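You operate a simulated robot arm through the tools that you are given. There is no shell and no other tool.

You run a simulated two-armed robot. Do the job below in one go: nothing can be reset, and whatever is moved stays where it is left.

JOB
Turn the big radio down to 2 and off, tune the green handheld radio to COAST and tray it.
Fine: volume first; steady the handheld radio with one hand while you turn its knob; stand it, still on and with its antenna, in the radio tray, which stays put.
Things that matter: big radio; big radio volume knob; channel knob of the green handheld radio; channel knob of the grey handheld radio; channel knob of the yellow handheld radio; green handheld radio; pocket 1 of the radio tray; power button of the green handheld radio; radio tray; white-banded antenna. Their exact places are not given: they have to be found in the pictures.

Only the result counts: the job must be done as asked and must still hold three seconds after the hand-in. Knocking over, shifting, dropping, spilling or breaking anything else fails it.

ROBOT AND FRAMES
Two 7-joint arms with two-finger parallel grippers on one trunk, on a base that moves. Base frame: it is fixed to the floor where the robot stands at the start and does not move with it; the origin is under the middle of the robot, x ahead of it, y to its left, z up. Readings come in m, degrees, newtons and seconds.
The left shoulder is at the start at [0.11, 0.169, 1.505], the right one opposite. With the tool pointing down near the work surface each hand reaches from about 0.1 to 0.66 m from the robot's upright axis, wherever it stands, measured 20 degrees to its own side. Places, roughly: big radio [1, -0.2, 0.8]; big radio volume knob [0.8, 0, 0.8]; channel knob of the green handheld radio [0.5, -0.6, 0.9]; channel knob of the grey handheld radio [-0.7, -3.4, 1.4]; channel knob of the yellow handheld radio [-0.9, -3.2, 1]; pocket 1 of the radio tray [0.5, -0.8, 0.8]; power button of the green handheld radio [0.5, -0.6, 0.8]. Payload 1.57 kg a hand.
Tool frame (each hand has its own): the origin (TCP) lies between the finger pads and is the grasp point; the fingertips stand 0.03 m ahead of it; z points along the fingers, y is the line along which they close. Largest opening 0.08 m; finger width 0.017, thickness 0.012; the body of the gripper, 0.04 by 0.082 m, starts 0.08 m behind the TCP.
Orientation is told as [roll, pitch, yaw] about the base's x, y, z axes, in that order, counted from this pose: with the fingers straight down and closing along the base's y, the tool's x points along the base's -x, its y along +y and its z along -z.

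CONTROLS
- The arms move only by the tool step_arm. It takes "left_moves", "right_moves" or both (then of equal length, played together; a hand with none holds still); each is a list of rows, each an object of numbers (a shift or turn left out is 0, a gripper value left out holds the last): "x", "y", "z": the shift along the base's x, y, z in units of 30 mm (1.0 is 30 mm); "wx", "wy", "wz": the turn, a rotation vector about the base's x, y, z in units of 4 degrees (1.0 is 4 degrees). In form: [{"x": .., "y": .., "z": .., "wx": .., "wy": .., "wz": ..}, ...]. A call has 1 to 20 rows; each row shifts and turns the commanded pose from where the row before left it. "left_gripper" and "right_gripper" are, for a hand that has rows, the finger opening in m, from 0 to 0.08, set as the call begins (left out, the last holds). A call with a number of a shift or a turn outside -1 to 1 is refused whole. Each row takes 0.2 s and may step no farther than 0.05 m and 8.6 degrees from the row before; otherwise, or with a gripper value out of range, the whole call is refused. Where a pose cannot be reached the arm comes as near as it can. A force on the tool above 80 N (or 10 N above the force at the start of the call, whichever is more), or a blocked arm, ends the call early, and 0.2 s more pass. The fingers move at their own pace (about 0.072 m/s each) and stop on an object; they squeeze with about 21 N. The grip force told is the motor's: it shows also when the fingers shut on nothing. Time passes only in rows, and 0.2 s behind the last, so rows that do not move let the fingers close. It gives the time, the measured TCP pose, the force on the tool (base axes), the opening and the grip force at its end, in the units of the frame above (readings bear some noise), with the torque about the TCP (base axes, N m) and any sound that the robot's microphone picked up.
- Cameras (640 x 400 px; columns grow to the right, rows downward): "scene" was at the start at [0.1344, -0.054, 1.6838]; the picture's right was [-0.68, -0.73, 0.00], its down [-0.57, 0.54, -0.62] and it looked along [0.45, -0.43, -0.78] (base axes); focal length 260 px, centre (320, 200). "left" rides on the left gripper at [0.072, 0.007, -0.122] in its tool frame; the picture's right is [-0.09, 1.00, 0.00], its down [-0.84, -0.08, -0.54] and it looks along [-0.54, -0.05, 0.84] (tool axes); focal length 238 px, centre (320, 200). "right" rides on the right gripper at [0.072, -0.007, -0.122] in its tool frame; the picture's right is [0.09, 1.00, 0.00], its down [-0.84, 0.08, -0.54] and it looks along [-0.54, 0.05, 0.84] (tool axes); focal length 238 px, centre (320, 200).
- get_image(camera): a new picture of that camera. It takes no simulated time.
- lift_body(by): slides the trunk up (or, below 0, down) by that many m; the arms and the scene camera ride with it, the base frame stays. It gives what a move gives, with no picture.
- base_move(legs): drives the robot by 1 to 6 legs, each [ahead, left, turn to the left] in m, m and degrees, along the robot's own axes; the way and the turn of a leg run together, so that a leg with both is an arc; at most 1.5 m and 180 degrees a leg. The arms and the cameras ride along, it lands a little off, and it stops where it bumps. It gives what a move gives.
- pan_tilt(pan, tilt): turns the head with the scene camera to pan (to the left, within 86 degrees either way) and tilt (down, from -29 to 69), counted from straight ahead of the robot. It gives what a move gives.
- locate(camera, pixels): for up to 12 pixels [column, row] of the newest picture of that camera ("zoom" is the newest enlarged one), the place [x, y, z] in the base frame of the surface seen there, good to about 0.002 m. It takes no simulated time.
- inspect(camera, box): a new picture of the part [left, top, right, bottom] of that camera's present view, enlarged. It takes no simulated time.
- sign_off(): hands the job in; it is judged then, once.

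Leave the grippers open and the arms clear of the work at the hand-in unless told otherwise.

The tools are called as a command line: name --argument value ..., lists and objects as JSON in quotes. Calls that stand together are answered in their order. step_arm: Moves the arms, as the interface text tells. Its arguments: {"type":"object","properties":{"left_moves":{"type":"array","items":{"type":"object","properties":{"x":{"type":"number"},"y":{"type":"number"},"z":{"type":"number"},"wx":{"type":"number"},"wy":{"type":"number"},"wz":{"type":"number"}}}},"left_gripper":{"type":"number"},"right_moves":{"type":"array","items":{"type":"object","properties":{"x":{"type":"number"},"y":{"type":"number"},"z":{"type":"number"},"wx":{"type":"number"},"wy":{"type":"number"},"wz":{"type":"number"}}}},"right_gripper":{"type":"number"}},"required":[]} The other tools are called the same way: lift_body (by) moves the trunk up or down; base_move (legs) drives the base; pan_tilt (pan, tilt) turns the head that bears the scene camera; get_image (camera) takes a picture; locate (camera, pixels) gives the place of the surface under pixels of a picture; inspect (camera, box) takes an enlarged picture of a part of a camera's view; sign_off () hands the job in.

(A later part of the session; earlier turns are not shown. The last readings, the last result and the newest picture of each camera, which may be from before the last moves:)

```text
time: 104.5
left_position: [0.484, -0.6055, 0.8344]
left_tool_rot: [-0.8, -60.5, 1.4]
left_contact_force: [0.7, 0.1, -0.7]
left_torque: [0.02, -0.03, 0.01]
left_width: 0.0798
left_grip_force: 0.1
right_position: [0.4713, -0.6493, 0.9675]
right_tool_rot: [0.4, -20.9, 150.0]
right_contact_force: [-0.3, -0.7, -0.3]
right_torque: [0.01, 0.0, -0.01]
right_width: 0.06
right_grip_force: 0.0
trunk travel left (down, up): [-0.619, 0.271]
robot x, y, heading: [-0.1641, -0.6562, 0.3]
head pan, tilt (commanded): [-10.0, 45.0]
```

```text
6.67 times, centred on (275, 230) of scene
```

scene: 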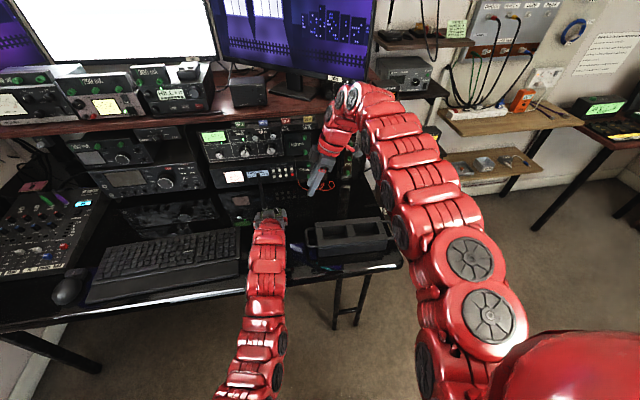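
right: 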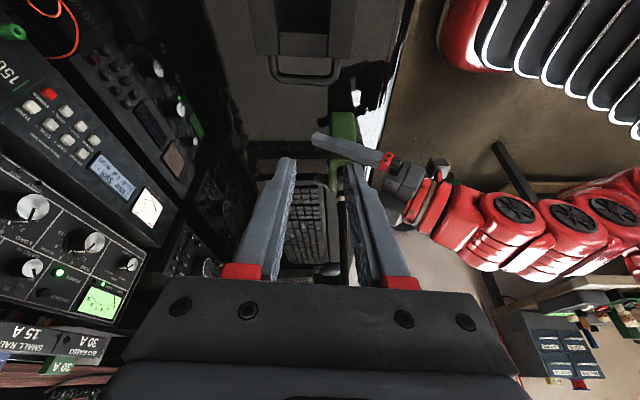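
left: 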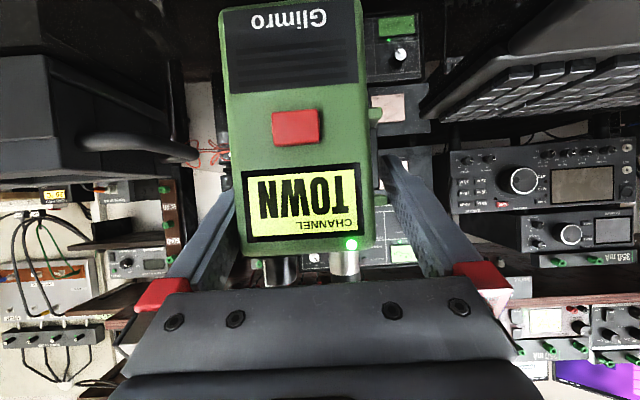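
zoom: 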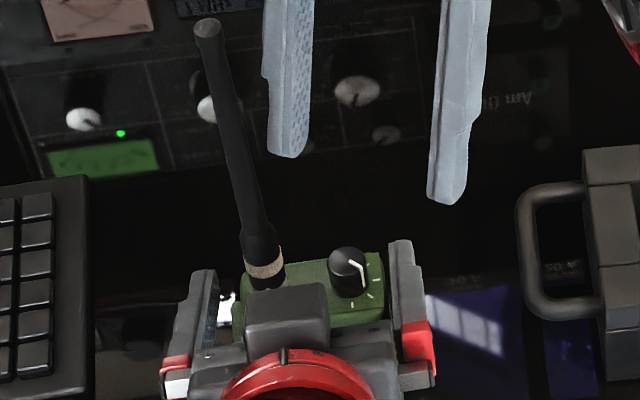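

The radio stands freely with about 5 mm gap each side. I lower the open left hand 45 mm.

step_arm --left_moves '[{"z": -0.3}, {"z": -0.3}, {"z": -0.3}, {"z": -0.3}, {"z": -0.3}, {}]'

get_image --camera "left"

inspect --camera "scene" --box '[240, 200, 310, 260]'

```text
time: 105.9
left_position: [0.4836, -0.6054, 0.7893]
left_tool_rot: [-0.8, -60.5, 1.2]
left_contact_force: [0.4, -0.2, 0.1]
left_torque: [0.0, -0.01, -0.02]
left_width: 0.0799
left_grip_force: 0.2
right_position: [0.4705, -0.6482, 0.9662]
right_tool_rot: [0.4, -20.8, 150.1]
right_contact_force: [0.0, 0.4, 0.7]
right_torque: [-0.01, -0.01, -0.03]
right_width: 0.0598
right_grip_force: 0.0
trunk travel left (down, up): [-0.619, 0.271]
robot x, y, heading: [-0.1592, -0.6548, 0.1]
head pan, tilt (commanded): [-10.0, 45.0]
```

```text
taken
```

left: 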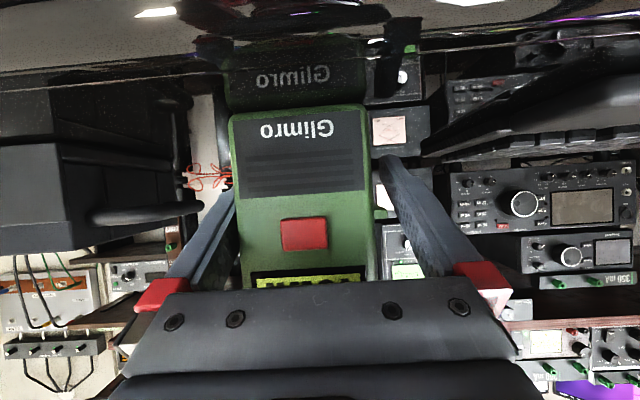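

```text
6.67 times, centred on (275, 230) of scene
```

zoom: 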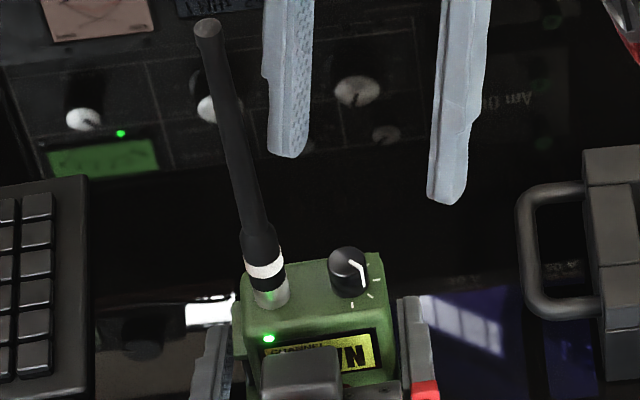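

Now the display can be read from the scene camera and the top is free. I close the left fingers on the lower body.

step_arm --left_moves '[{}, {}, {}]' --left_gripper 0.04

inspect --camera "scene" --box '[250, 215, 310, 260]'

locate --camera "zoom" --pixels '[[288, 150], [270, 155], [310, 150], [290, 135], [292, 165], [295, 185], [285, 205], [165, 175], [170, 215], [330, 175], [210, 290], [240, 330]]'

```text
time: 106.7
left_position: [0.4842, -0.6053, 0.7899]
left_tool_rot: [-0.8, -60.5, 1.1]
left_contact_force: [-0.7, -0.3, 0.0]
left_torque: [0.02, 0.02, -0.04]
left_width: 0.0698
left_grip_force: 20.8
right_position: [0.4705, -0.6483, 0.9676]
right_tool_rot: [0.4, -20.9, 150.0]
right_contact_force: [0.0, 0.0, 0.1]
right_torque: [-0.03, -0.03, -0.01]
right_width: 0.06
right_grip_force: 0.0
trunk travel left (down, up): [-0.619, 0.271]
robot x, y, heading: [-0.1658, -0.6563, 0.2]
head pan, tilt (commanded): [-10.0, 45.0]
```

```text
8.89 times, centred on (280, 238) of scene
```

zoom: 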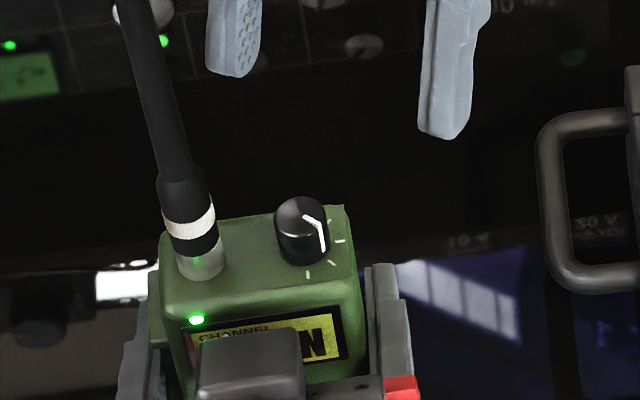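

```text
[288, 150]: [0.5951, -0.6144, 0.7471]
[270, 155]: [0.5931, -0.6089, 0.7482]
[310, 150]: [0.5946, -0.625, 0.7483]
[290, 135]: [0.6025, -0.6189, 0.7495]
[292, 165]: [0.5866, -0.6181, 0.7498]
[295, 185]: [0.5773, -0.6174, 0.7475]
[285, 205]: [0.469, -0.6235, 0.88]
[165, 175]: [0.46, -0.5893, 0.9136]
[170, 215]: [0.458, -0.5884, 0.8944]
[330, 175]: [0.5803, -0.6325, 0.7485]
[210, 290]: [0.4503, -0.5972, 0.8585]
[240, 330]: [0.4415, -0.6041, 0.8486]
```

Held low. I locate the knob anew.

locate --camera "zoom" --pixels '[[300, 213], [280, 215], [320, 212], [300, 228], [305, 200], [307, 274], [334, 262], [340, 241], [330, 222], [185, 215], [200, 265]]'

get_image --camera "right"

```text
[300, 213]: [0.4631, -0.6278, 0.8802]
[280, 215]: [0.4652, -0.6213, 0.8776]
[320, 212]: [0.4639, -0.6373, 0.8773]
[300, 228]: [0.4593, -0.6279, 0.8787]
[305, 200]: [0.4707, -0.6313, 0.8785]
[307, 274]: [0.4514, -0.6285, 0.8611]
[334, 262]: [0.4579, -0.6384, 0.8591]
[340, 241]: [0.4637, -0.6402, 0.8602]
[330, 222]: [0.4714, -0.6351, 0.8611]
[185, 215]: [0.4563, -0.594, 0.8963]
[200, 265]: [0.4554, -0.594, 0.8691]
```

```text
taken
```

right: 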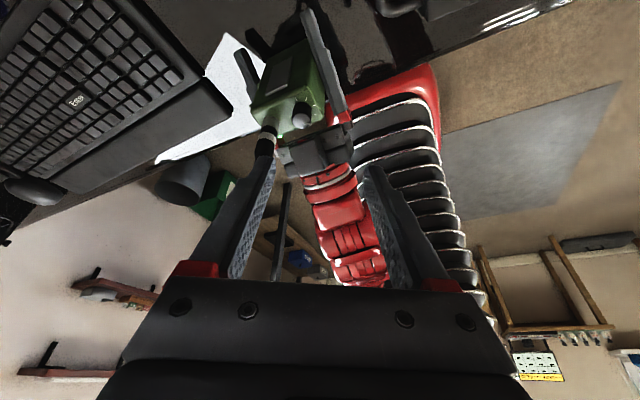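

Knob axis now ≈ (0.464,-0.6285). For a better reach of the right arm I'll set the radio 45 mm farther forward; first the right hand moves aside and turns back to yaw ≈95°.

step_arm --right_moves '[{"y": -0.6, "z": 0.3}, {"y": -0.8, "z": 0.3}, {"y": -0.8, "wz": -0.9}, {"y": -0.8, "wz": -0.9}, {"wz": -0.9}, {"wz": -0.9}, {"wz": -0.9}, {"wz": -0.9}, {"wz": -0.9}, {"wz": -0.9}, {"wz": -0.9}, {"wz": -0.9}, {"wz": -0.9}, {"wz": -0.9}, {"wz": -0.9}, {"wz": -0.9}, {"wz": -0.9}]' --right_gripper 0.027

step_arm --left_moves '[{"z": 0.1}, {"z": 0.13}, {"x": 0.4}, {"x": 0.5}, {"x": 0.4}, {"x": 0.2}, {}]'

inspect --camera "scene" --box '[230, 180, 330, 260]'

```text
time: 110.3
left_position: [0.4837, -0.6056, 0.7896]
left_tool_rot: [-0.7, -60.5, 1.2]
left_contact_force: [0.4, 0.0, -0.5]
left_torque: [0.08, 0.02, 0.03]
left_width: 0.0697
left_grip_force: 21.0
right_position: [0.4704, -0.7415, 0.985]
right_tool_rot: [0.4, -20.8, 95.9]
right_contact_force: [0.7, 0.8, -0.5]
right_torque: [-0.02, -0.01, 0.02]
right_width: 0.0269
right_grip_force: 0.0
trunk travel left (down, up): [-0.619, 0.271]
robot x, y, heading: [-0.1631, -0.6558, -0.1]
head pan, tilt (commanded): [-10.0, 45.0]
```

```text
time: 111.9
left_position: [0.5284, -0.6047, 0.7947]
left_tool_rot: [-0.7, -60.5, 1.2]
left_contact_force: [0.1, 1.0, -2.9]
left_torque: [0.03, -0.05, 0.0]
left_width: 0.0698
left_grip_force: 20.9
right_position: [0.4706, -0.7409, 0.9845]
right_tool_rot: [0.4, -20.7, 96.0]
right_contact_force: [0.8, -0.3, 0.8]
right_torque: [0.03, 0.02, 0.01]
right_width: 0.027
right_grip_force: 0.0
trunk travel left (down, up): [-0.619, 0.271]
robot x, y, heading: [-0.1598, -0.6568, -0.0]
head pan, tilt (commanded): [-10.0, 45.0]
```

```text
5.00 times, centred on (280, 220) of scene
```

zoom: 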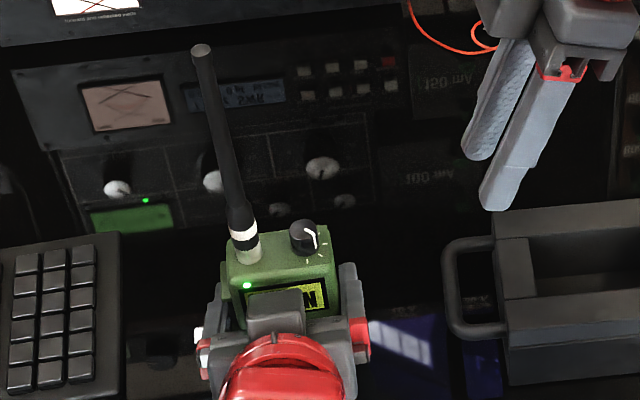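

Now I lower the radio back to the desk.

step_arm --left_moves '[{"z": -0.1}, {"z": -0.1}, {}]'

inspect --camera "scene" --box '[250, 205, 310, 250]'

get_image --camera "left"

```text
time: 112.7
left_position: [0.5299, -0.6054, 0.7896]
left_tool_rot: [-0.8, -60.5, 1.3]
left_contact_force: [-0.1, -0.1, -3.9]
left_torque: [0.01, -0.08, -0.01]
left_width: 0.0698
left_grip_force: 21.4
right_position: [0.4706, -0.7402, 0.9854]
right_tool_rot: [0.3, -20.7, 95.9]
right_contact_force: [0.0, 0.4, 0.0]
right_torque: [-0.02, 0.0, 0.0]
right_width: 0.0269
right_grip_force: 0.1
trunk travel left (down, up): [-0.619, 0.271]
robot x, y, heading: [-0.1661, -0.6568, 0.1]
head pan, tilt (commanded): [-10.0, 45.0]
```

```text
8.89 times, centred on (280, 228) of scene
```

zoom: 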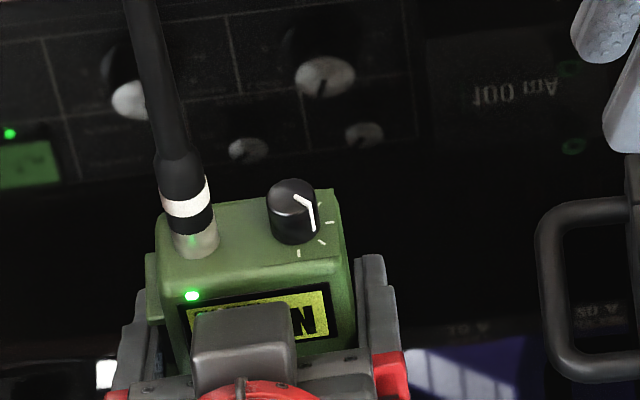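

```text
taken
```

left: 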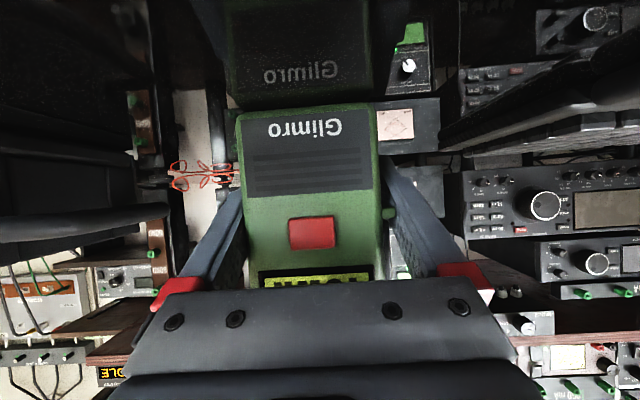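

Not yet bearing (-3.9 N); I lower 2 mm more.

step_arm --left_moves '[{"z": -0.05}, {"z": -0.04}, {}]'

inspect --camera "scene" --box '[250, 205, 310, 250]'

locate --camera "zoom" --pixels '[[291, 193], [270, 196], [312, 193], [291, 210], [295, 182], [299, 253], [321, 243], [329, 222], [320, 205], [187, 205], [195, 245], [250, 340]]'

```text
time: 113.5
left_position: [0.5295, -0.6055, 0.7881]
left_tool_rot: [-0.7, -60.6, 1.2]
left_contact_force: [-0.6, 0.5, 9.9]
left_torque: [0.41, 0.49, 0.01]
left_width: 0.0699
left_grip_force: 21.1
right_position: [0.4695, -0.7408, 0.9866]
right_tool_rot: [0.3, -20.8, 95.9]
right_contact_force: [-0.6, -0.7, -0.5]
right_torque: [-0.01, 0.01, -0.04]
right_width: 0.0272
right_grip_force: 0.1
trunk travel left (down, up): [-0.619, 0.271]
robot x, y, heading: [-0.1638, -0.6573, 0.2]
head pan, tilt (commanded): [-10.0, 45.0]
```

```text
8.89 times, centred on (280, 228) of scene
```

zoom: 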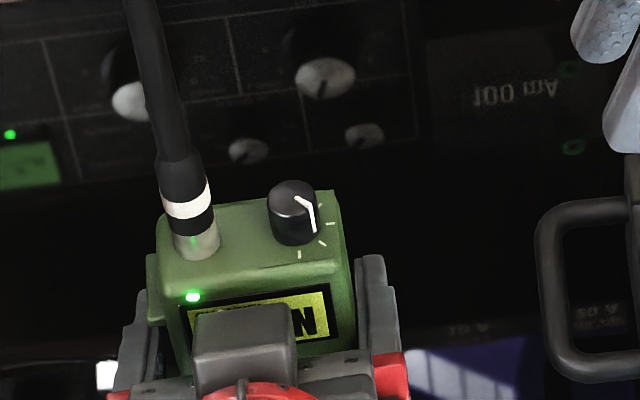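

```text
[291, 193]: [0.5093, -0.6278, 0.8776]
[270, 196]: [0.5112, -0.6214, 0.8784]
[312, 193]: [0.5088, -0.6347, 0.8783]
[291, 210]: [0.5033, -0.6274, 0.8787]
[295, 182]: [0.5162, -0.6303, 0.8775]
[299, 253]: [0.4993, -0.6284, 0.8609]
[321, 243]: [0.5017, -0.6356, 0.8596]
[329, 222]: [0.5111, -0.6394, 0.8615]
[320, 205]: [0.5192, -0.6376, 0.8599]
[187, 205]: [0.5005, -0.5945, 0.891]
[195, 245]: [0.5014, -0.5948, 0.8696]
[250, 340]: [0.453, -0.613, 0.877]
```

K ≈ (0.510,-0.628), pointer ≈55°. I bring the right hand above the knob at yaw 85°.

step_arm --right_moves '[{"x": 0.334, "y": 0.6, "z": -0.1, "wz": -0.68}, {"x": 0.334, "y": 0.8, "z": -0.2, "wz": -0.68}, {"x": 0.334, "y": 0.9, "z": -0.4, "wz": -0.68}, {"x": 0.334, "y": 0.9, "z": -0.5, "wz": -0.68}, {"y": 0.3}, {}]'

inspect --camera "right" --box '[240, 60, 440, 200]'

inspect --camera "scene" --box '[240, 190, 320, 250]'

```text
time: 114.9
left_position: [0.529, -0.6058, 0.7882]
left_tool_rot: [-0.8, -60.8, 1.3]
left_contact_force: [5.9, 0.9, 17.2]
left_torque: [0.19, 0.44, -0.06]
left_width: 0.07
left_grip_force: 21.2
right_position: [0.5094, -0.6357, 0.949]
right_tool_rot: [0.4, -20.8, 85.1]
right_contact_force: [1.3, -1.1, -0.7]
right_torque: [-0.01, 0.0, 0.02]
right_width: 0.0266
right_grip_force: 0.0
trunk travel left (down, up): [-0.619, 0.271]
robot x, y, heading: [-0.16, -0.6556, 0.2]
head pan, tilt (commanded): [-10.0, 45.0]
```

```text
2.86 times, centred on (340, 130) of right
```

zoom: 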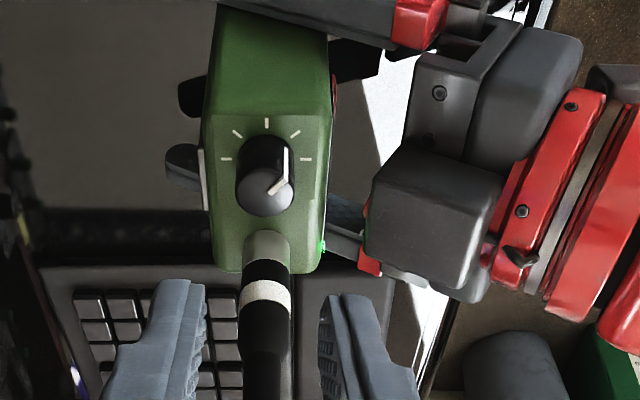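

```text
6.67 times, centred on (280, 220) of scene
```

zoom: 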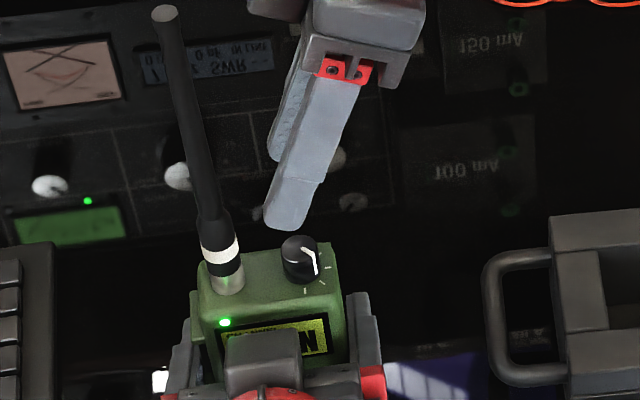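

Reachable and centred (knob 265, finger gap middle 262). I ease the left hand's downward push by 1 mm and descend with the right.

step_arm --right_moves '[{"z": -0.45}, {"z": -0.45}, {"z": -0.3}, {}]' --left_moves '[{"z": 0.03}, {}, {}, {}]'

inspect --camera "right" --box '[240, 70, 440, 210]'

inspect --camera "scene" --box '[240, 190, 320, 250]'

```text
time: 115.9
left_position: [0.5284, -0.6067, 0.7878]
left_tool_rot: [-0.8, -60.5, 1.2]
left_contact_force: [1.6, -1.8, 9.2]
left_torque: [0.03, -0.04, 0.02]
left_width: 0.0699
left_grip_force: 21.4
right_position: [0.51, -0.6356, 0.9134]
right_tool_rot: [0.3, -20.7, 85.1]
right_contact_force: [0.4, 0.1, -0.4]
right_torque: [-0.01, 0.02, 0.01]
right_width: 0.0269
right_grip_force: 0.0
trunk travel left (down, up): [-0.619, 0.271]
robot x, y, heading: [-0.1661, -0.6592, -0.1]
head pan, tilt (commanded): [-10.0, 45.0]
```

```text
2.86 times, centred on (340, 140) of right
```

zoom: 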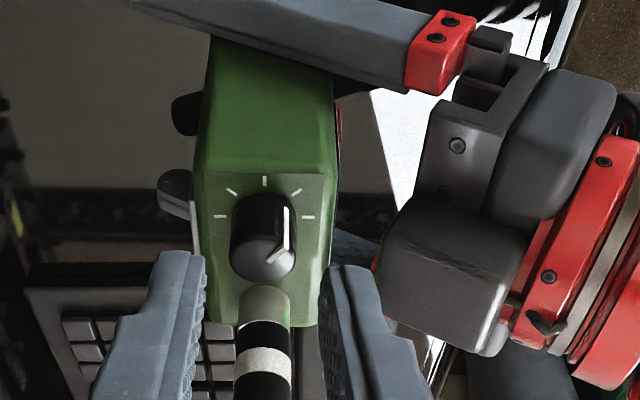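

```text
6.67 times, centred on (280, 220) of scene
```

zoom: 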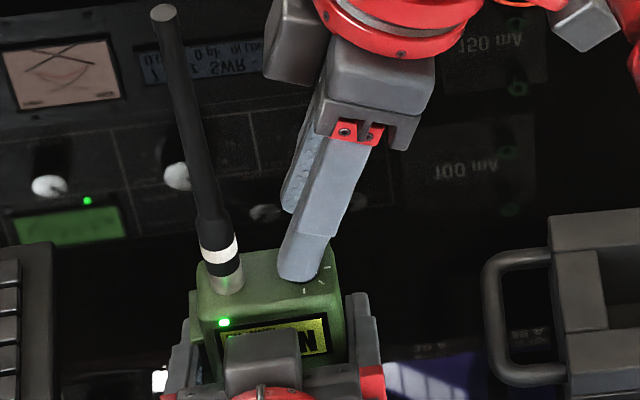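

Well aligned, and the left hand is out of the way below. I descend the last 18 mm and close.

step_arm --right_moves '[{"z": -0.22}, {"z": -0.22}, {"z": -0.15}, {}]'

step_arm --right_moves '[{}, {}, {}]' --right_gripper 0.0

inspect --camera "right" --box '[240, 80, 440, 220]'

```text
time: 116.9
left_position: [0.5301, -0.6045, 0.7884]
left_tool_rot: [-0.7, -60.5, 1.3]
left_contact_force: [-1.3, -2.3, 5.1]
left_torque: [-0.06, 0.04, 0.03]
left_width: 0.0699
left_grip_force: 21.4
right_position: [0.5087, -0.6353, 0.8966]
right_tool_rot: [0.5, -20.7, 85.1]
right_contact_force: [0.0, -0.4, -0.7]
right_torque: [0.02, 0.0, 0.02]
right_width: 0.0269
right_grip_force: 0.0
trunk travel left (down, up): [-0.619, 0.271]
robot x, y, heading: [-0.1613, -0.6544, 0.1]
head pan, tilt (commanded): [-10.0, 45.0]
```

```text
time: 117.7
left_position: [0.5297, -0.6055, 0.7878]
left_tool_rot: [-0.7, -60.5, 1.1]
left_contact_force: [-8.2, -1.7, 5.2]
left_torque: [0.23, -0.2, -0.03]
left_width: 0.0697
left_grip_force: 20.9
right_position: [0.5106, -0.6358, 0.897]
right_tool_rot: [0.2, -20.8, 85.1]
right_contact_force: [5.9, 1.8, -0.5]
right_torque: [-0.01, -0.32, -0.03]
right_width: 0.0159
right_grip_force: 20.8
trunk travel left (down, up): [-0.619, 0.271]
robot x, y, heading: [-0.1627, -0.658, 0.3]
head pan, tilt (commanded): [-10.0, 45.0]
```

```text
2.86 times, centred on (340, 150) of right
```

zoom: 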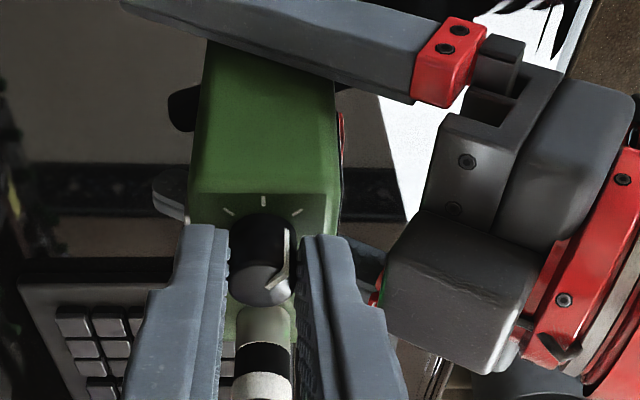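

Gripped. I turn 22° and check.

step_arm --right_moves '[{"x": 0.045, "y": 0.002, "wz": 0.9375}, {"x": 0.017, "y": 0.002, "wz": 0.9375}, {"x": 0.017, "y": 0.002, "wz": 0.9375}, {"x": 0.017, "y": 0.002, "wz": 0.9375}, {"x": 0.017, "y": 0.002, "wz": 0.9375}, {"x": 0.017, "y": 0.002, "wz": 0.9375}]'

inspect --camera "scene" --box '[240, 190, 320, 250]'

```text
time: 119.1
left_position: [0.529, -0.6046, 0.7886]
left_tool_rot: [-0.5, -60.5, 1.2]
left_contact_force: [7.0, 5.5, -7.5]
left_torque: [0.15, -0.03, -0.12]
left_width: 0.0699
left_grip_force: 20.8
right_position: [0.5142, -0.6355, 0.8973]
right_tool_rot: [0.3, -20.7, 107.6]
right_contact_force: [-3.5, -5.2, 17.1]
right_torque: [-0.02, -0.02, 0.07]
right_width: 0.0155
right_grip_force: 20.8
trunk travel left (down, up): [-0.619, 0.271]
robot x, y, heading: [-0.1651, -0.6508, 0.2]
head pan, tilt (commanded): [-10.0, 45.0]
```

```text
6.67 times, centred on (280, 220) of scene
```

zoom: 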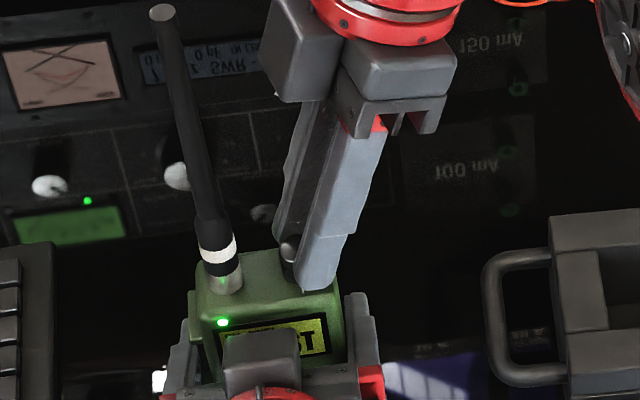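

The display already shows …T (COAST). I go on another 20° to centre it on the mark, easing upward a little.

step_arm --right_moves '[{"x": 0.01, "y": 0.008, "z": 0.02, "wz": 0.9375}, {"x": 0.01, "y": 0.008, "z": 0.01, "wz": 0.9375}, {"x": 0.01, "y": 0.008, "wz": 0.9375}, {"x": 0.01, "y": 0.008, "wz": 0.9375}, {"x": 0.01, "y": 0.008, "wz": 0.9375}]'

inspect --camera "scene" --box '[240, 190, 320, 250]'

inspect --camera "right" --box '[240, 80, 440, 220]'

```text
time: 120.3
left_position: [0.5278, -0.6096, 0.7896]
left_tool_rot: [-1.2, -60.5, 1.3]
left_contact_force: [-21.6, -35.4, -0.8]
left_torque: [1.67, -1.47, 0.79]
left_width: 0.0715
left_grip_force: 21.4
right_position: [0.4994, -0.6444, 0.8998]
right_tool_rot: [-0.1, -20.9, 126.6]
right_contact_force: [22.0, 26.3, 26.0]
right_torque: [0.95, -0.73, -0.42]
right_width: 0.0173
right_grip_force: 21.3
right hand out of reach, approached as far as the arm can: row 3, 4, 5
trunk travel left (down, up): [-0.619, 0.271]
robot x, y, heading: [-0.1636, -0.6549, -0.1]
head pan, tilt (commanded): [-10.0, 45.0]
```

```text
6.67 times, centred on (280, 220) of scene
```

zoom: 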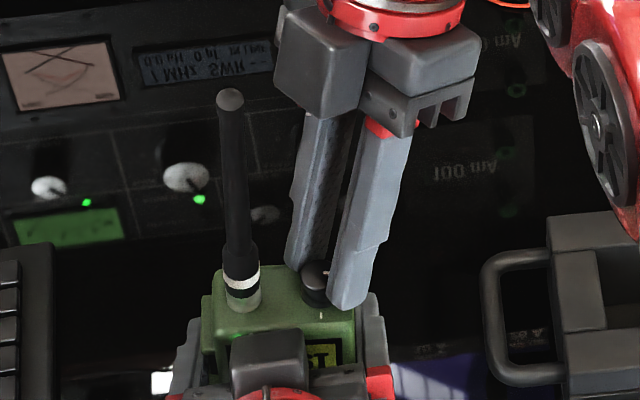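

```text
2.86 times, centred on (340, 150) of right
```

zoom: 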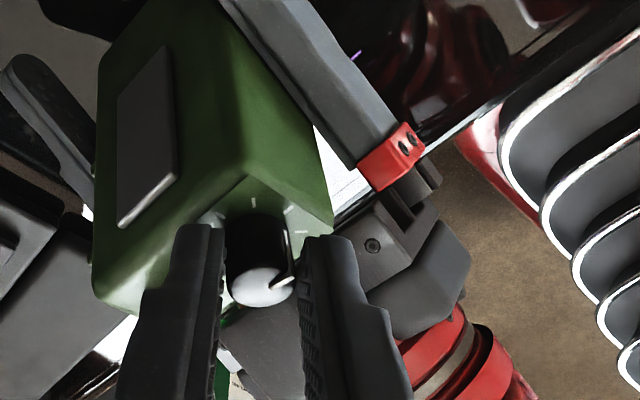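

COAST is set, but the right arm ran out of reach again and pulls the radio's top. Rather than fight it, I move the left hand (with the radio) 15 mm back and 10 mm right to follow and relax the stress.

step_arm --left_moves '[{"x": -0.13, "y": -0.085}, {"x": -0.13, "y": -0.085}, {"x": -0.13, "y": -0.085}, {"x": -0.1, "y": -0.07}]'

inspect --camera "scene" --box '[240, 190, 320, 250]'

inspect --camera "right" --box '[240, 80, 440, 220]'

```text
time: 121.3
left_position: [0.5138, -0.6122, 0.7899]
left_tool_rot: [-0.5, -60.8, 1.3]
left_contact_force: [7.6, 10.9, 3.1]
left_torque: [-0.05, 0.72, -0.13]
left_width: 0.0708
left_grip_force: 21.1
right_position: [0.4976, -0.6455, 0.8971]
right_tool_rot: [0.5, -20.7, 126.1]
right_contact_force: [-3.1, -1.3, 27.1]
right_torque: [0.28, 0.06, 0.02]
right_width: 0.0167
right_grip_force: 20.9
trunk travel left (down, up): [-0.619, 0.271]
robot x, y, heading: [-0.1677, -0.6554, 0.4]
head pan, tilt (commanded): [-10.0, 45.0]
```

```text
6.67 times, centred on (280, 220) of scene
```

zoom: 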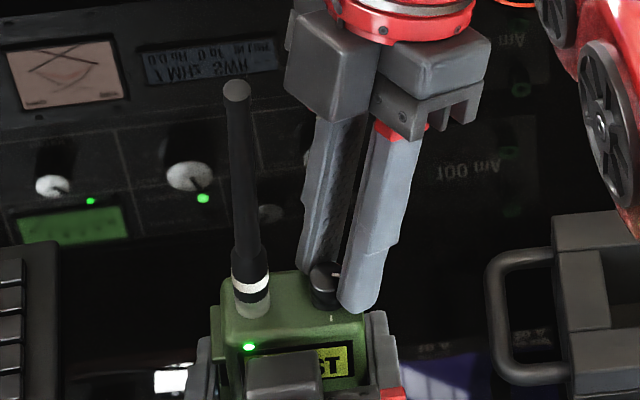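

```text
2.86 times, centred on (340, 150) of right
```

zoom: 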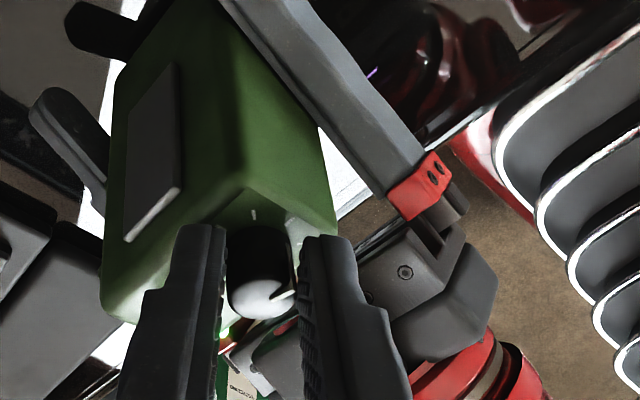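

Lateral stress is gone and the pointer points to the right mark; display …ST. I ease the right hand up 1 mm, then open the fingers slightly.

step_arm --right_moves '[{"z": 0.04}, {}]'

step_arm --right_moves '[{}, {}]' --right_gripper 0.026

inspect --camera "scene" --box '[240, 190, 320, 250]'

inspect --camera "right" --box '[240, 80, 440, 220]'

```text
time: 121.9
left_position: [0.5134, -0.6166, 0.7869]
left_tool_rot: [-0.9, -60.6, 1.3]
left_contact_force: [-11.5, 7.0, 9.0]
left_torque: [-0.26, -0.1, -0.4]
left_width: 0.0702
left_grip_force: 21.3
right_position: [0.5016, -0.6472, 0.895]
right_tool_rot: [0.4, -20.5, 126.0]
right_contact_force: [10.5, -5.8, -3.0]
right_torque: [-0.47, -0.77, -0.11]
right_width: 0.0166
right_grip_force: 20.6
trunk travel left (down, up): [-0.619, 0.271]
robot x, y, heading: [-0.1607, -0.6577, -0.1]
head pan, tilt (commanded): [-10.0, 45.0]
```

```text
time: 122.5
left_position: [0.5148, -0.6155, 0.7883]
left_tool_rot: [-0.9, -60.5, 1.2]
left_contact_force: [-0.9, -2.2, 1.2]
left_torque: [-0.19, 0.15, -0.01]
left_width: 0.0696
left_grip_force: 21.0
right_position: [0.5003, -0.6464, 0.897]
right_tool_rot: [0.4, -20.8, 126.3]
right_contact_force: [0.1, 0.5, 0.4]
right_torque: [0.03, -0.04, 0.05]
right_width: 0.0261
right_grip_force: 0.1
trunk travel left (down, up): [-0.619, 0.271]
robot x, y, heading: [-0.1639, -0.6548, -0.1]
head pan, tilt (commanded): [-10.0, 45.0]
```

```text
6.67 times, centred on (280, 220) of scene
```

zoom: 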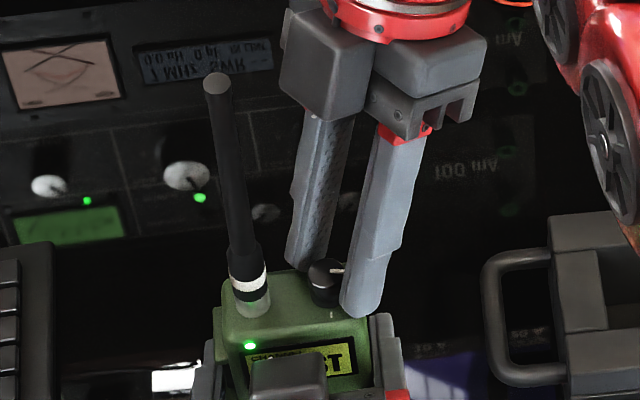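

```text
2.86 times, centred on (340, 150) of right
```

zoom: 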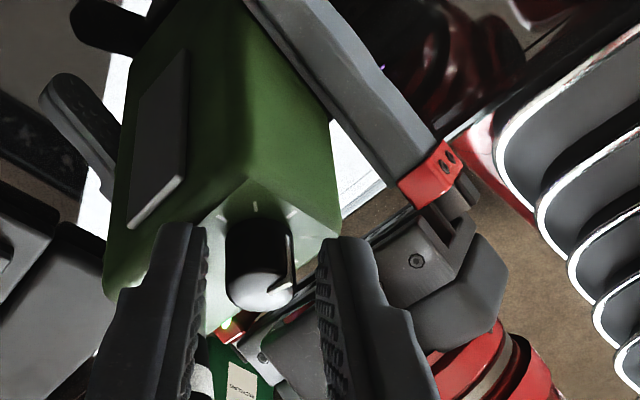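

Released cleanly and COAST stays. I lift the right hand straight up, clear of knob and antenna.

step_arm --right_moves '[{"z": 0.2}, {"z": 0.4}, {"z": 0.6}, {"z": 0.8}, {"z": 0.4, "y": -0.5}, {"y": -0.8}, {"y": -0.8}, {"y": -0.8}]'

inspect --camera "scene" --box '[240, 190, 320, 260]'

get_image --camera "left"

```text
time: 124.3
left_position: [0.5151, -0.6165, 0.7882]
left_tool_rot: [-0.6, -60.5, 1.1]
left_contact_force: [-1.1, -0.2, -0.6]
left_torque: [-0.07, 0.05, 0.01]
left_width: 0.0699
left_grip_force: 20.5
right_position: [0.5, -0.733, 0.9709]
right_tool_rot: [0.4, -20.8, 126.4]
right_contact_force: [0.7, 0.6, 0.0]
right_torque: [0.0, -0.01, -0.01]
right_width: 0.0259
right_grip_force: 0.1
trunk travel left (down, up): [-0.619, 0.271]
robot x, y, heading: [-0.1597, -0.6545, 0.0]
head pan, tilt (commanded): [-10.0, 45.0]
```

```text
5.71 times, centred on (280, 225) of scene
```

zoom: 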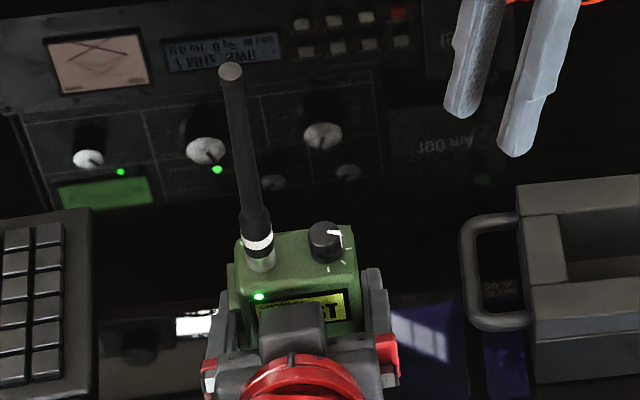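

```text
taken
```

left: 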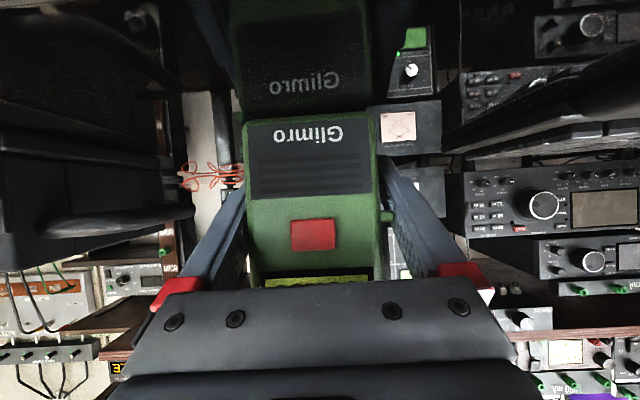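

COAST remains, LED green, antenna in place. Now I take the right hand away to the right, turning it back to a natural angle.

step_arm --right_moves '[{"y": -0.8, "z": 0.3, "wz": -0.9}, {"y": -0.8, "z": 0.3, "wz": -0.9}, {"y": -0.8, "z": 0.3, "wz": -0.9}, {"y": -0.8, "z": 0.3, "wz": -0.9}, {"y": -0.8, "wz": -0.9}, {"y": -0.8, "wz": -0.9}, {"y": -0.8, "wz": -0.9}, {"y": -0.8, "wz": -0.9}, {"y": -0.8, "wz": -0.9}, {"y": -0.8, "wz": -0.9}, {"y": -0.8, "wz": -0.9}, {"y": -0.8, "wz": -0.9}, {"x": -0.4, "y": -0.4, "wz": -0.9}, {"x": -0.4, "y": -0.4, "wz": -0.9}, {"x": -0.4, "y": -0.4, "wz": -0.9}, {"x": -0.4, "wz": -0.9}, {"x": -0.4, "wz": -0.9}]' --right_gripper 0.06

get_image --camera "scene"

```text
time: 127.9
left_position: [0.515, -0.6161, 0.7878]
left_tool_rot: [-0.7, -60.4, 1.2]
left_contact_force: [-1.5, 0.7, -0.5]
left_torque: [-0.11, 0.02, -0.05]
left_width: 0.0698
left_grip_force: 21.1
right_position: [0.4421, -1.0566, 1.0051]
right_tool_rot: [0.4, -20.7, 65.0]
right_contact_force: [0.4, 0.3, 0.5]
right_torque: [-0.02, -0.01, -0.01]
right_width: 0.0598
right_grip_force: 0.0
trunk travel left (down, up): [-0.619, 0.271]
robot x, y, heading: [-0.1609, -0.6572, 0.4]
head pan, tilt (commanded): [-10.0, 45.0]
```

```text
taken
```

scene: 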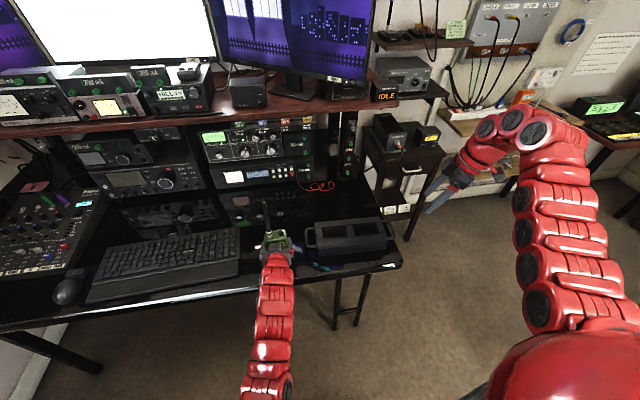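

The right arm is clear of the tray. Before re-gripping higher, I check the radio's uprightness in the left hand.

get_image --camera "left"

locate --camera "left" --pixels '[[255, 130], [365, 128], [255, 200], [375, 200], [250, 260], [378, 258], [300, 121], [300, 195], [300, 270]]'

inspect --camera "scene" --box '[235, 190, 315, 260]'

```text
taken
```

left: 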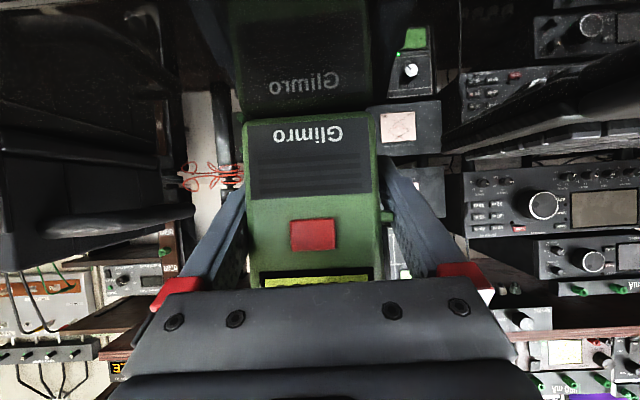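

```text
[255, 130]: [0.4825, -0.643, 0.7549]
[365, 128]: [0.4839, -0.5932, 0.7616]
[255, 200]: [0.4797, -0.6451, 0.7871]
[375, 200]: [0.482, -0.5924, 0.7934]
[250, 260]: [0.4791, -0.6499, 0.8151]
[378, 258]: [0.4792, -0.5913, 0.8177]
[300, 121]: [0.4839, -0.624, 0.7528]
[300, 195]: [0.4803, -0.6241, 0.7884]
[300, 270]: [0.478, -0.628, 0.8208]
```

```text
5.71 times, centred on (275, 225) of scene
```

zoom: 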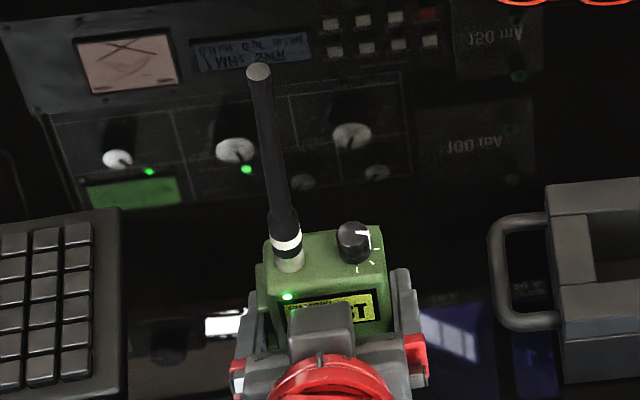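

The radio leans 5° toward the robot; I rotate it upright and settle it on the desk, then open the left fingers.

step_arm --left_moves '[{"wy": 0.62}, {"wy": 0.62, "z": -0.04}, {"z": -0.04}, {}]'

get_image --camera "left"

locate --camera "left" --pixels '[[300, 121], [300, 150], [300, 195], [300, 270], [255, 200], [375, 200]]'

```text
time: 128.9
left_position: [0.5137, -0.617, 0.7847]
left_tool_rot: [-0.6, -55.7, 1.1]
left_contact_force: [0.7, -1.6, 1.0]
left_torque: [-0.21, -0.09, -0.01]
left_width: 0.0697
left_grip_force: 21.0
right_position: [0.4418, -1.0571, 1.0045]
right_tool_rot: [0.5, -20.8, 65.0]
right_contact_force: [-0.7, -0.1, 0.4]
right_torque: [0.0, 0.02, -0.02]
right_width: 0.0602
right_grip_force: 0.1
trunk travel left (down, up): [-0.619, 0.271]
robot x, y, heading: [-0.1617, -0.6575, 0.4]
head pan, tilt (commanded): [-10.0, 45.0]
```

```text
taken
```

left: 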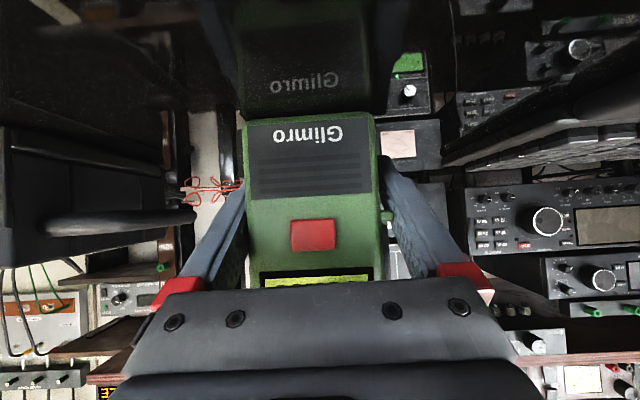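

```text
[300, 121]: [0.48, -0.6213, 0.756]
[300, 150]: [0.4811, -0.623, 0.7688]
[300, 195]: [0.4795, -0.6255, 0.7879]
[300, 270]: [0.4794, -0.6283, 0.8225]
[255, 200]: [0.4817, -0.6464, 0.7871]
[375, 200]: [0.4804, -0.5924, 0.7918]
```

Upright now. I open the left fingers and centre them.

step_arm --left_moves '[{}, {"y": 0.04}, {"y": 0.04}, {}]' --left_gripper 0.08

get_image --camera "left"

inspect --camera "scene" --box '[235, 190, 315, 260]'

```text
time: 129.9
left_position: [0.5142, -0.613, 0.7863]
left_tool_rot: [-0.6, -55.5, 1.1]
left_contact_force: [0.5, -0.7, -0.2]
left_torque: [-0.01, -0.03, 0.01]
left_width: 0.0801
left_grip_force: 0.0
right_position: [0.4417, -1.0567, 1.0046]
right_tool_rot: [0.4, -20.7, 65.2]
right_contact_force: [-0.7, -0.4, -0.8]
right_torque: [-0.02, 0.03, 0.0]
right_width: 0.06
right_grip_force: 0.0
trunk travel left (down, up): [-0.619, 0.271]
robot x, y, heading: [-0.1657, -0.6578, 0.1]
head pan, tilt (commanded): [-10.0, 45.0]
```

```text
taken
```

left: 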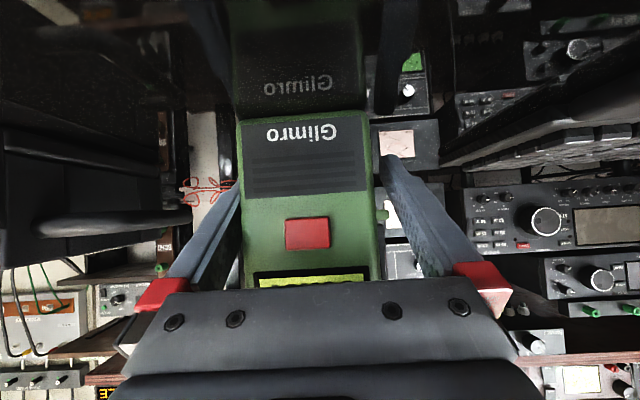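

```text
5.71 times, centred on (275, 225) of scene
```

zoom: 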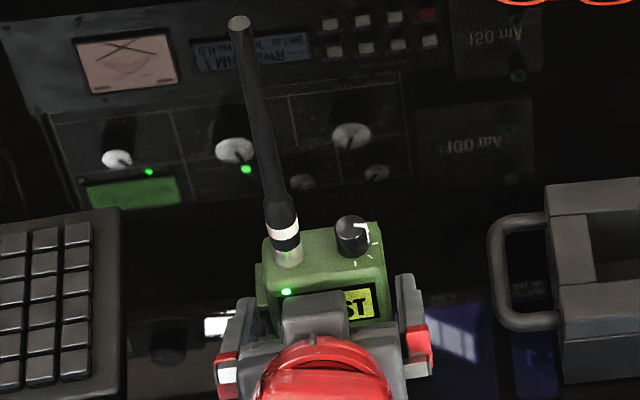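

The radio stands free, upright, on COAST. I raise the open left hand 52 mm to the upper body.

step_arm --left_moves '[{"z": 0.35, "x": -0.07}, {"z": 0.35, "x": -0.07}, {"z": 0.35, "x": -0.07}, {"z": 0.35, "x": -0.07}, {"z": 0.35, "x": -0.07}, {}]'

get_image --camera "left"

inspect --camera "scene" --box '[235, 190, 315, 260]'

```text
time: 131.3
left_position: [0.5034, -0.6115, 0.8382]
left_tool_rot: [-0.7, -55.7, 1.0]
left_contact_force: [0.2, -0.1, 0.0]
left_torque: [0.02, -0.03, 0.0]
left_width: 0.08
left_grip_force: 0.0
right_position: [0.4414, -1.0575, 1.0044]
right_tool_rot: [0.4, -20.8, 65.1]
right_contact_force: [-0.8, 0.7, -0.4]
right_torque: [-0.05, 0.05, -0.01]
right_width: 0.0603
right_grip_force: 0.0
trunk travel left (down, up): [-0.619, 0.271]
robot x, y, heading: [-0.164, -0.6573, -0.2]
head pan, tilt (commanded): [-10.0, 45.0]
```

```text
taken
```

left: 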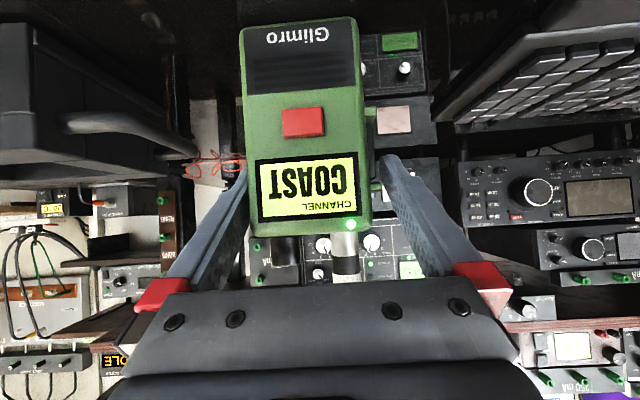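

```text
5.71 times, centred on (275, 225) of scene
```

zoom: 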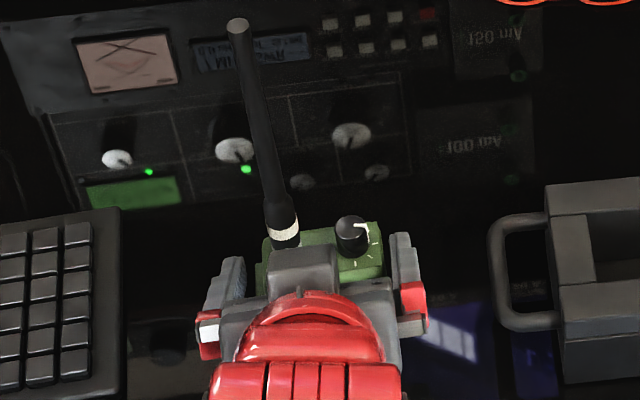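

COAST is clearly readable. I check that the radio is upright and close the fingers.

locate --camera "left" --pixels '[[250, 40], [350, 35], [255, 220], [362, 215], [300, 30], [300, 125], [300, 225], [245, 100], [360, 100]]'

step_arm --left_moves '[{}, {}, {}]' --left_gripper 0.04

get_image --camera "left"

locate --camera "left" --pixels '[[250, 40], [350, 35], [255, 220], [362, 215], [300, 30], [300, 100], [300, 225], [245, 100], [360, 100]]'

```text
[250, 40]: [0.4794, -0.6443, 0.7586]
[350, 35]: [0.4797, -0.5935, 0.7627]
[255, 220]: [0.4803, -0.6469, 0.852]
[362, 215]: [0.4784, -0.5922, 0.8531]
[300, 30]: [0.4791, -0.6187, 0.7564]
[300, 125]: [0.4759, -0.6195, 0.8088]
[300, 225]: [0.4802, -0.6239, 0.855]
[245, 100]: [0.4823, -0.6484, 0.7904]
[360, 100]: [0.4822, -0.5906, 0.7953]
```

```text
time: 132.1
left_position: [0.5038, -0.6134, 0.8382]
left_tool_rot: [-0.6, -55.6, 1.1]
left_contact_force: [-0.6, -1.6, 1.4]
left_torque: [0.05, 0.02, -0.02]
left_width: 0.0697
left_grip_force: 21.5
right_position: [0.4415, -1.0569, 1.0042]
right_tool_rot: [0.5, -20.8, 65.1]
right_contact_force: [0.1, 0.0, 1.1]
right_torque: [0.02, 0.0, 0.01]
right_width: 0.0598
right_grip_force: 0.0
trunk travel left (down, up): [-0.619, 0.271]
robot x, y, heading: [-0.1643, -0.6565, 0.2]
head pan, tilt (commanded): [-10.0, 45.0]
```

```text
taken
```

left: 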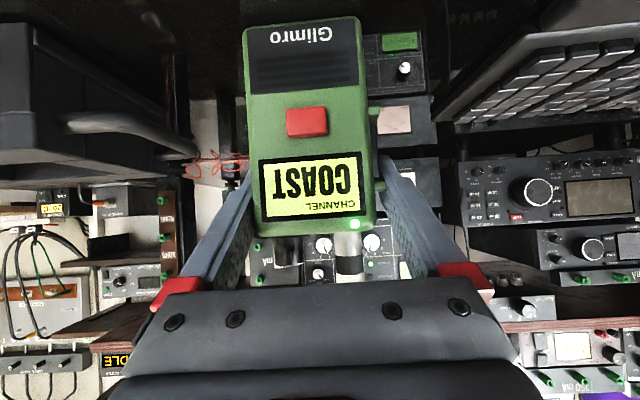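

```text
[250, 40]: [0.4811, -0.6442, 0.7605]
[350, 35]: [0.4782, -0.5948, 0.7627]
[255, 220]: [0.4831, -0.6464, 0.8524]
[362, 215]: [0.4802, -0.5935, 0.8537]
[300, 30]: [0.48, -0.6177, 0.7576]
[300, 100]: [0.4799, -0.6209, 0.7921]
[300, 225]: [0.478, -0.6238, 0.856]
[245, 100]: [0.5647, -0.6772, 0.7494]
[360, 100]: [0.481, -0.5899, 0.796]
```

Held at the upper body (21 N), upright. I lift the radio 0.12 m.

step_arm --left_moves '[{"z": 0.3}, {"z": 0.7}, {"z": 0.8}, {"z": 0.8}, {"z": 0.8}, {"z": 0.6}, {}]'

get_image --camera "left"

inspect --camera "scene" --box '[290, 200, 410, 280]'

```text
time: 133.7
left_position: [0.5041, -0.6137, 0.9568]
left_tool_rot: [-0.4, -55.5, 0.9]
left_contact_force: [0.5, -0.7, -3.6]
left_torque: [-0.03, 0.03, -0.01]
left_width: 0.0696
left_grip_force: 21.3
right_position: [0.4414, -1.0575, 1.0039]
right_tool_rot: [0.4, -20.8, 65.2]
right_contact_force: [0.2, -0.3, -0.4]
right_torque: [0.01, -0.02, -0.02]
right_width: 0.06
right_grip_force: 0.0
trunk travel left (down, up): [-0.619, 0.271]
robot x, y, heading: [-0.1607, -0.6549, -0.0]
head pan, tilt (commanded): [-10.0, 45.0]
```

```text
taken
```

left: 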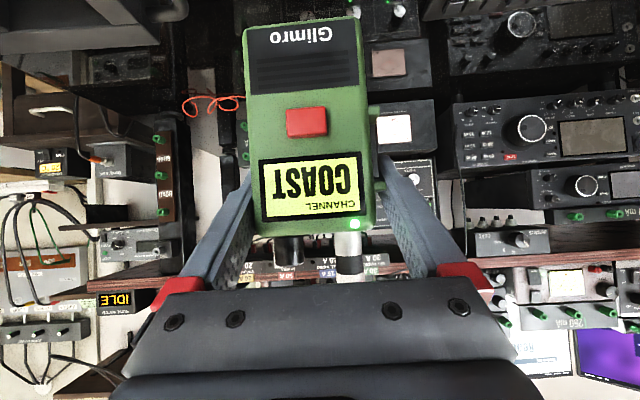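

```text
5.00 times, centred on (350, 240) of scene
```

zoom: 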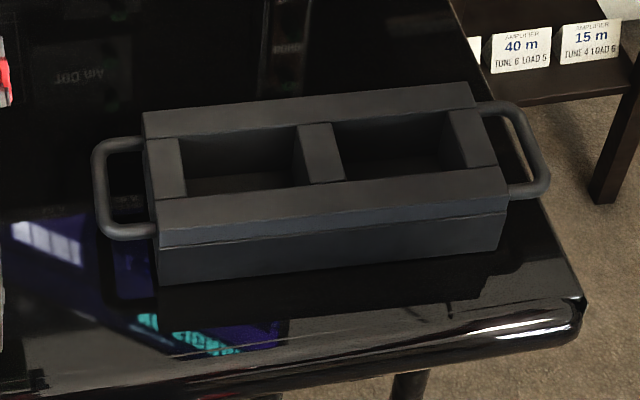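

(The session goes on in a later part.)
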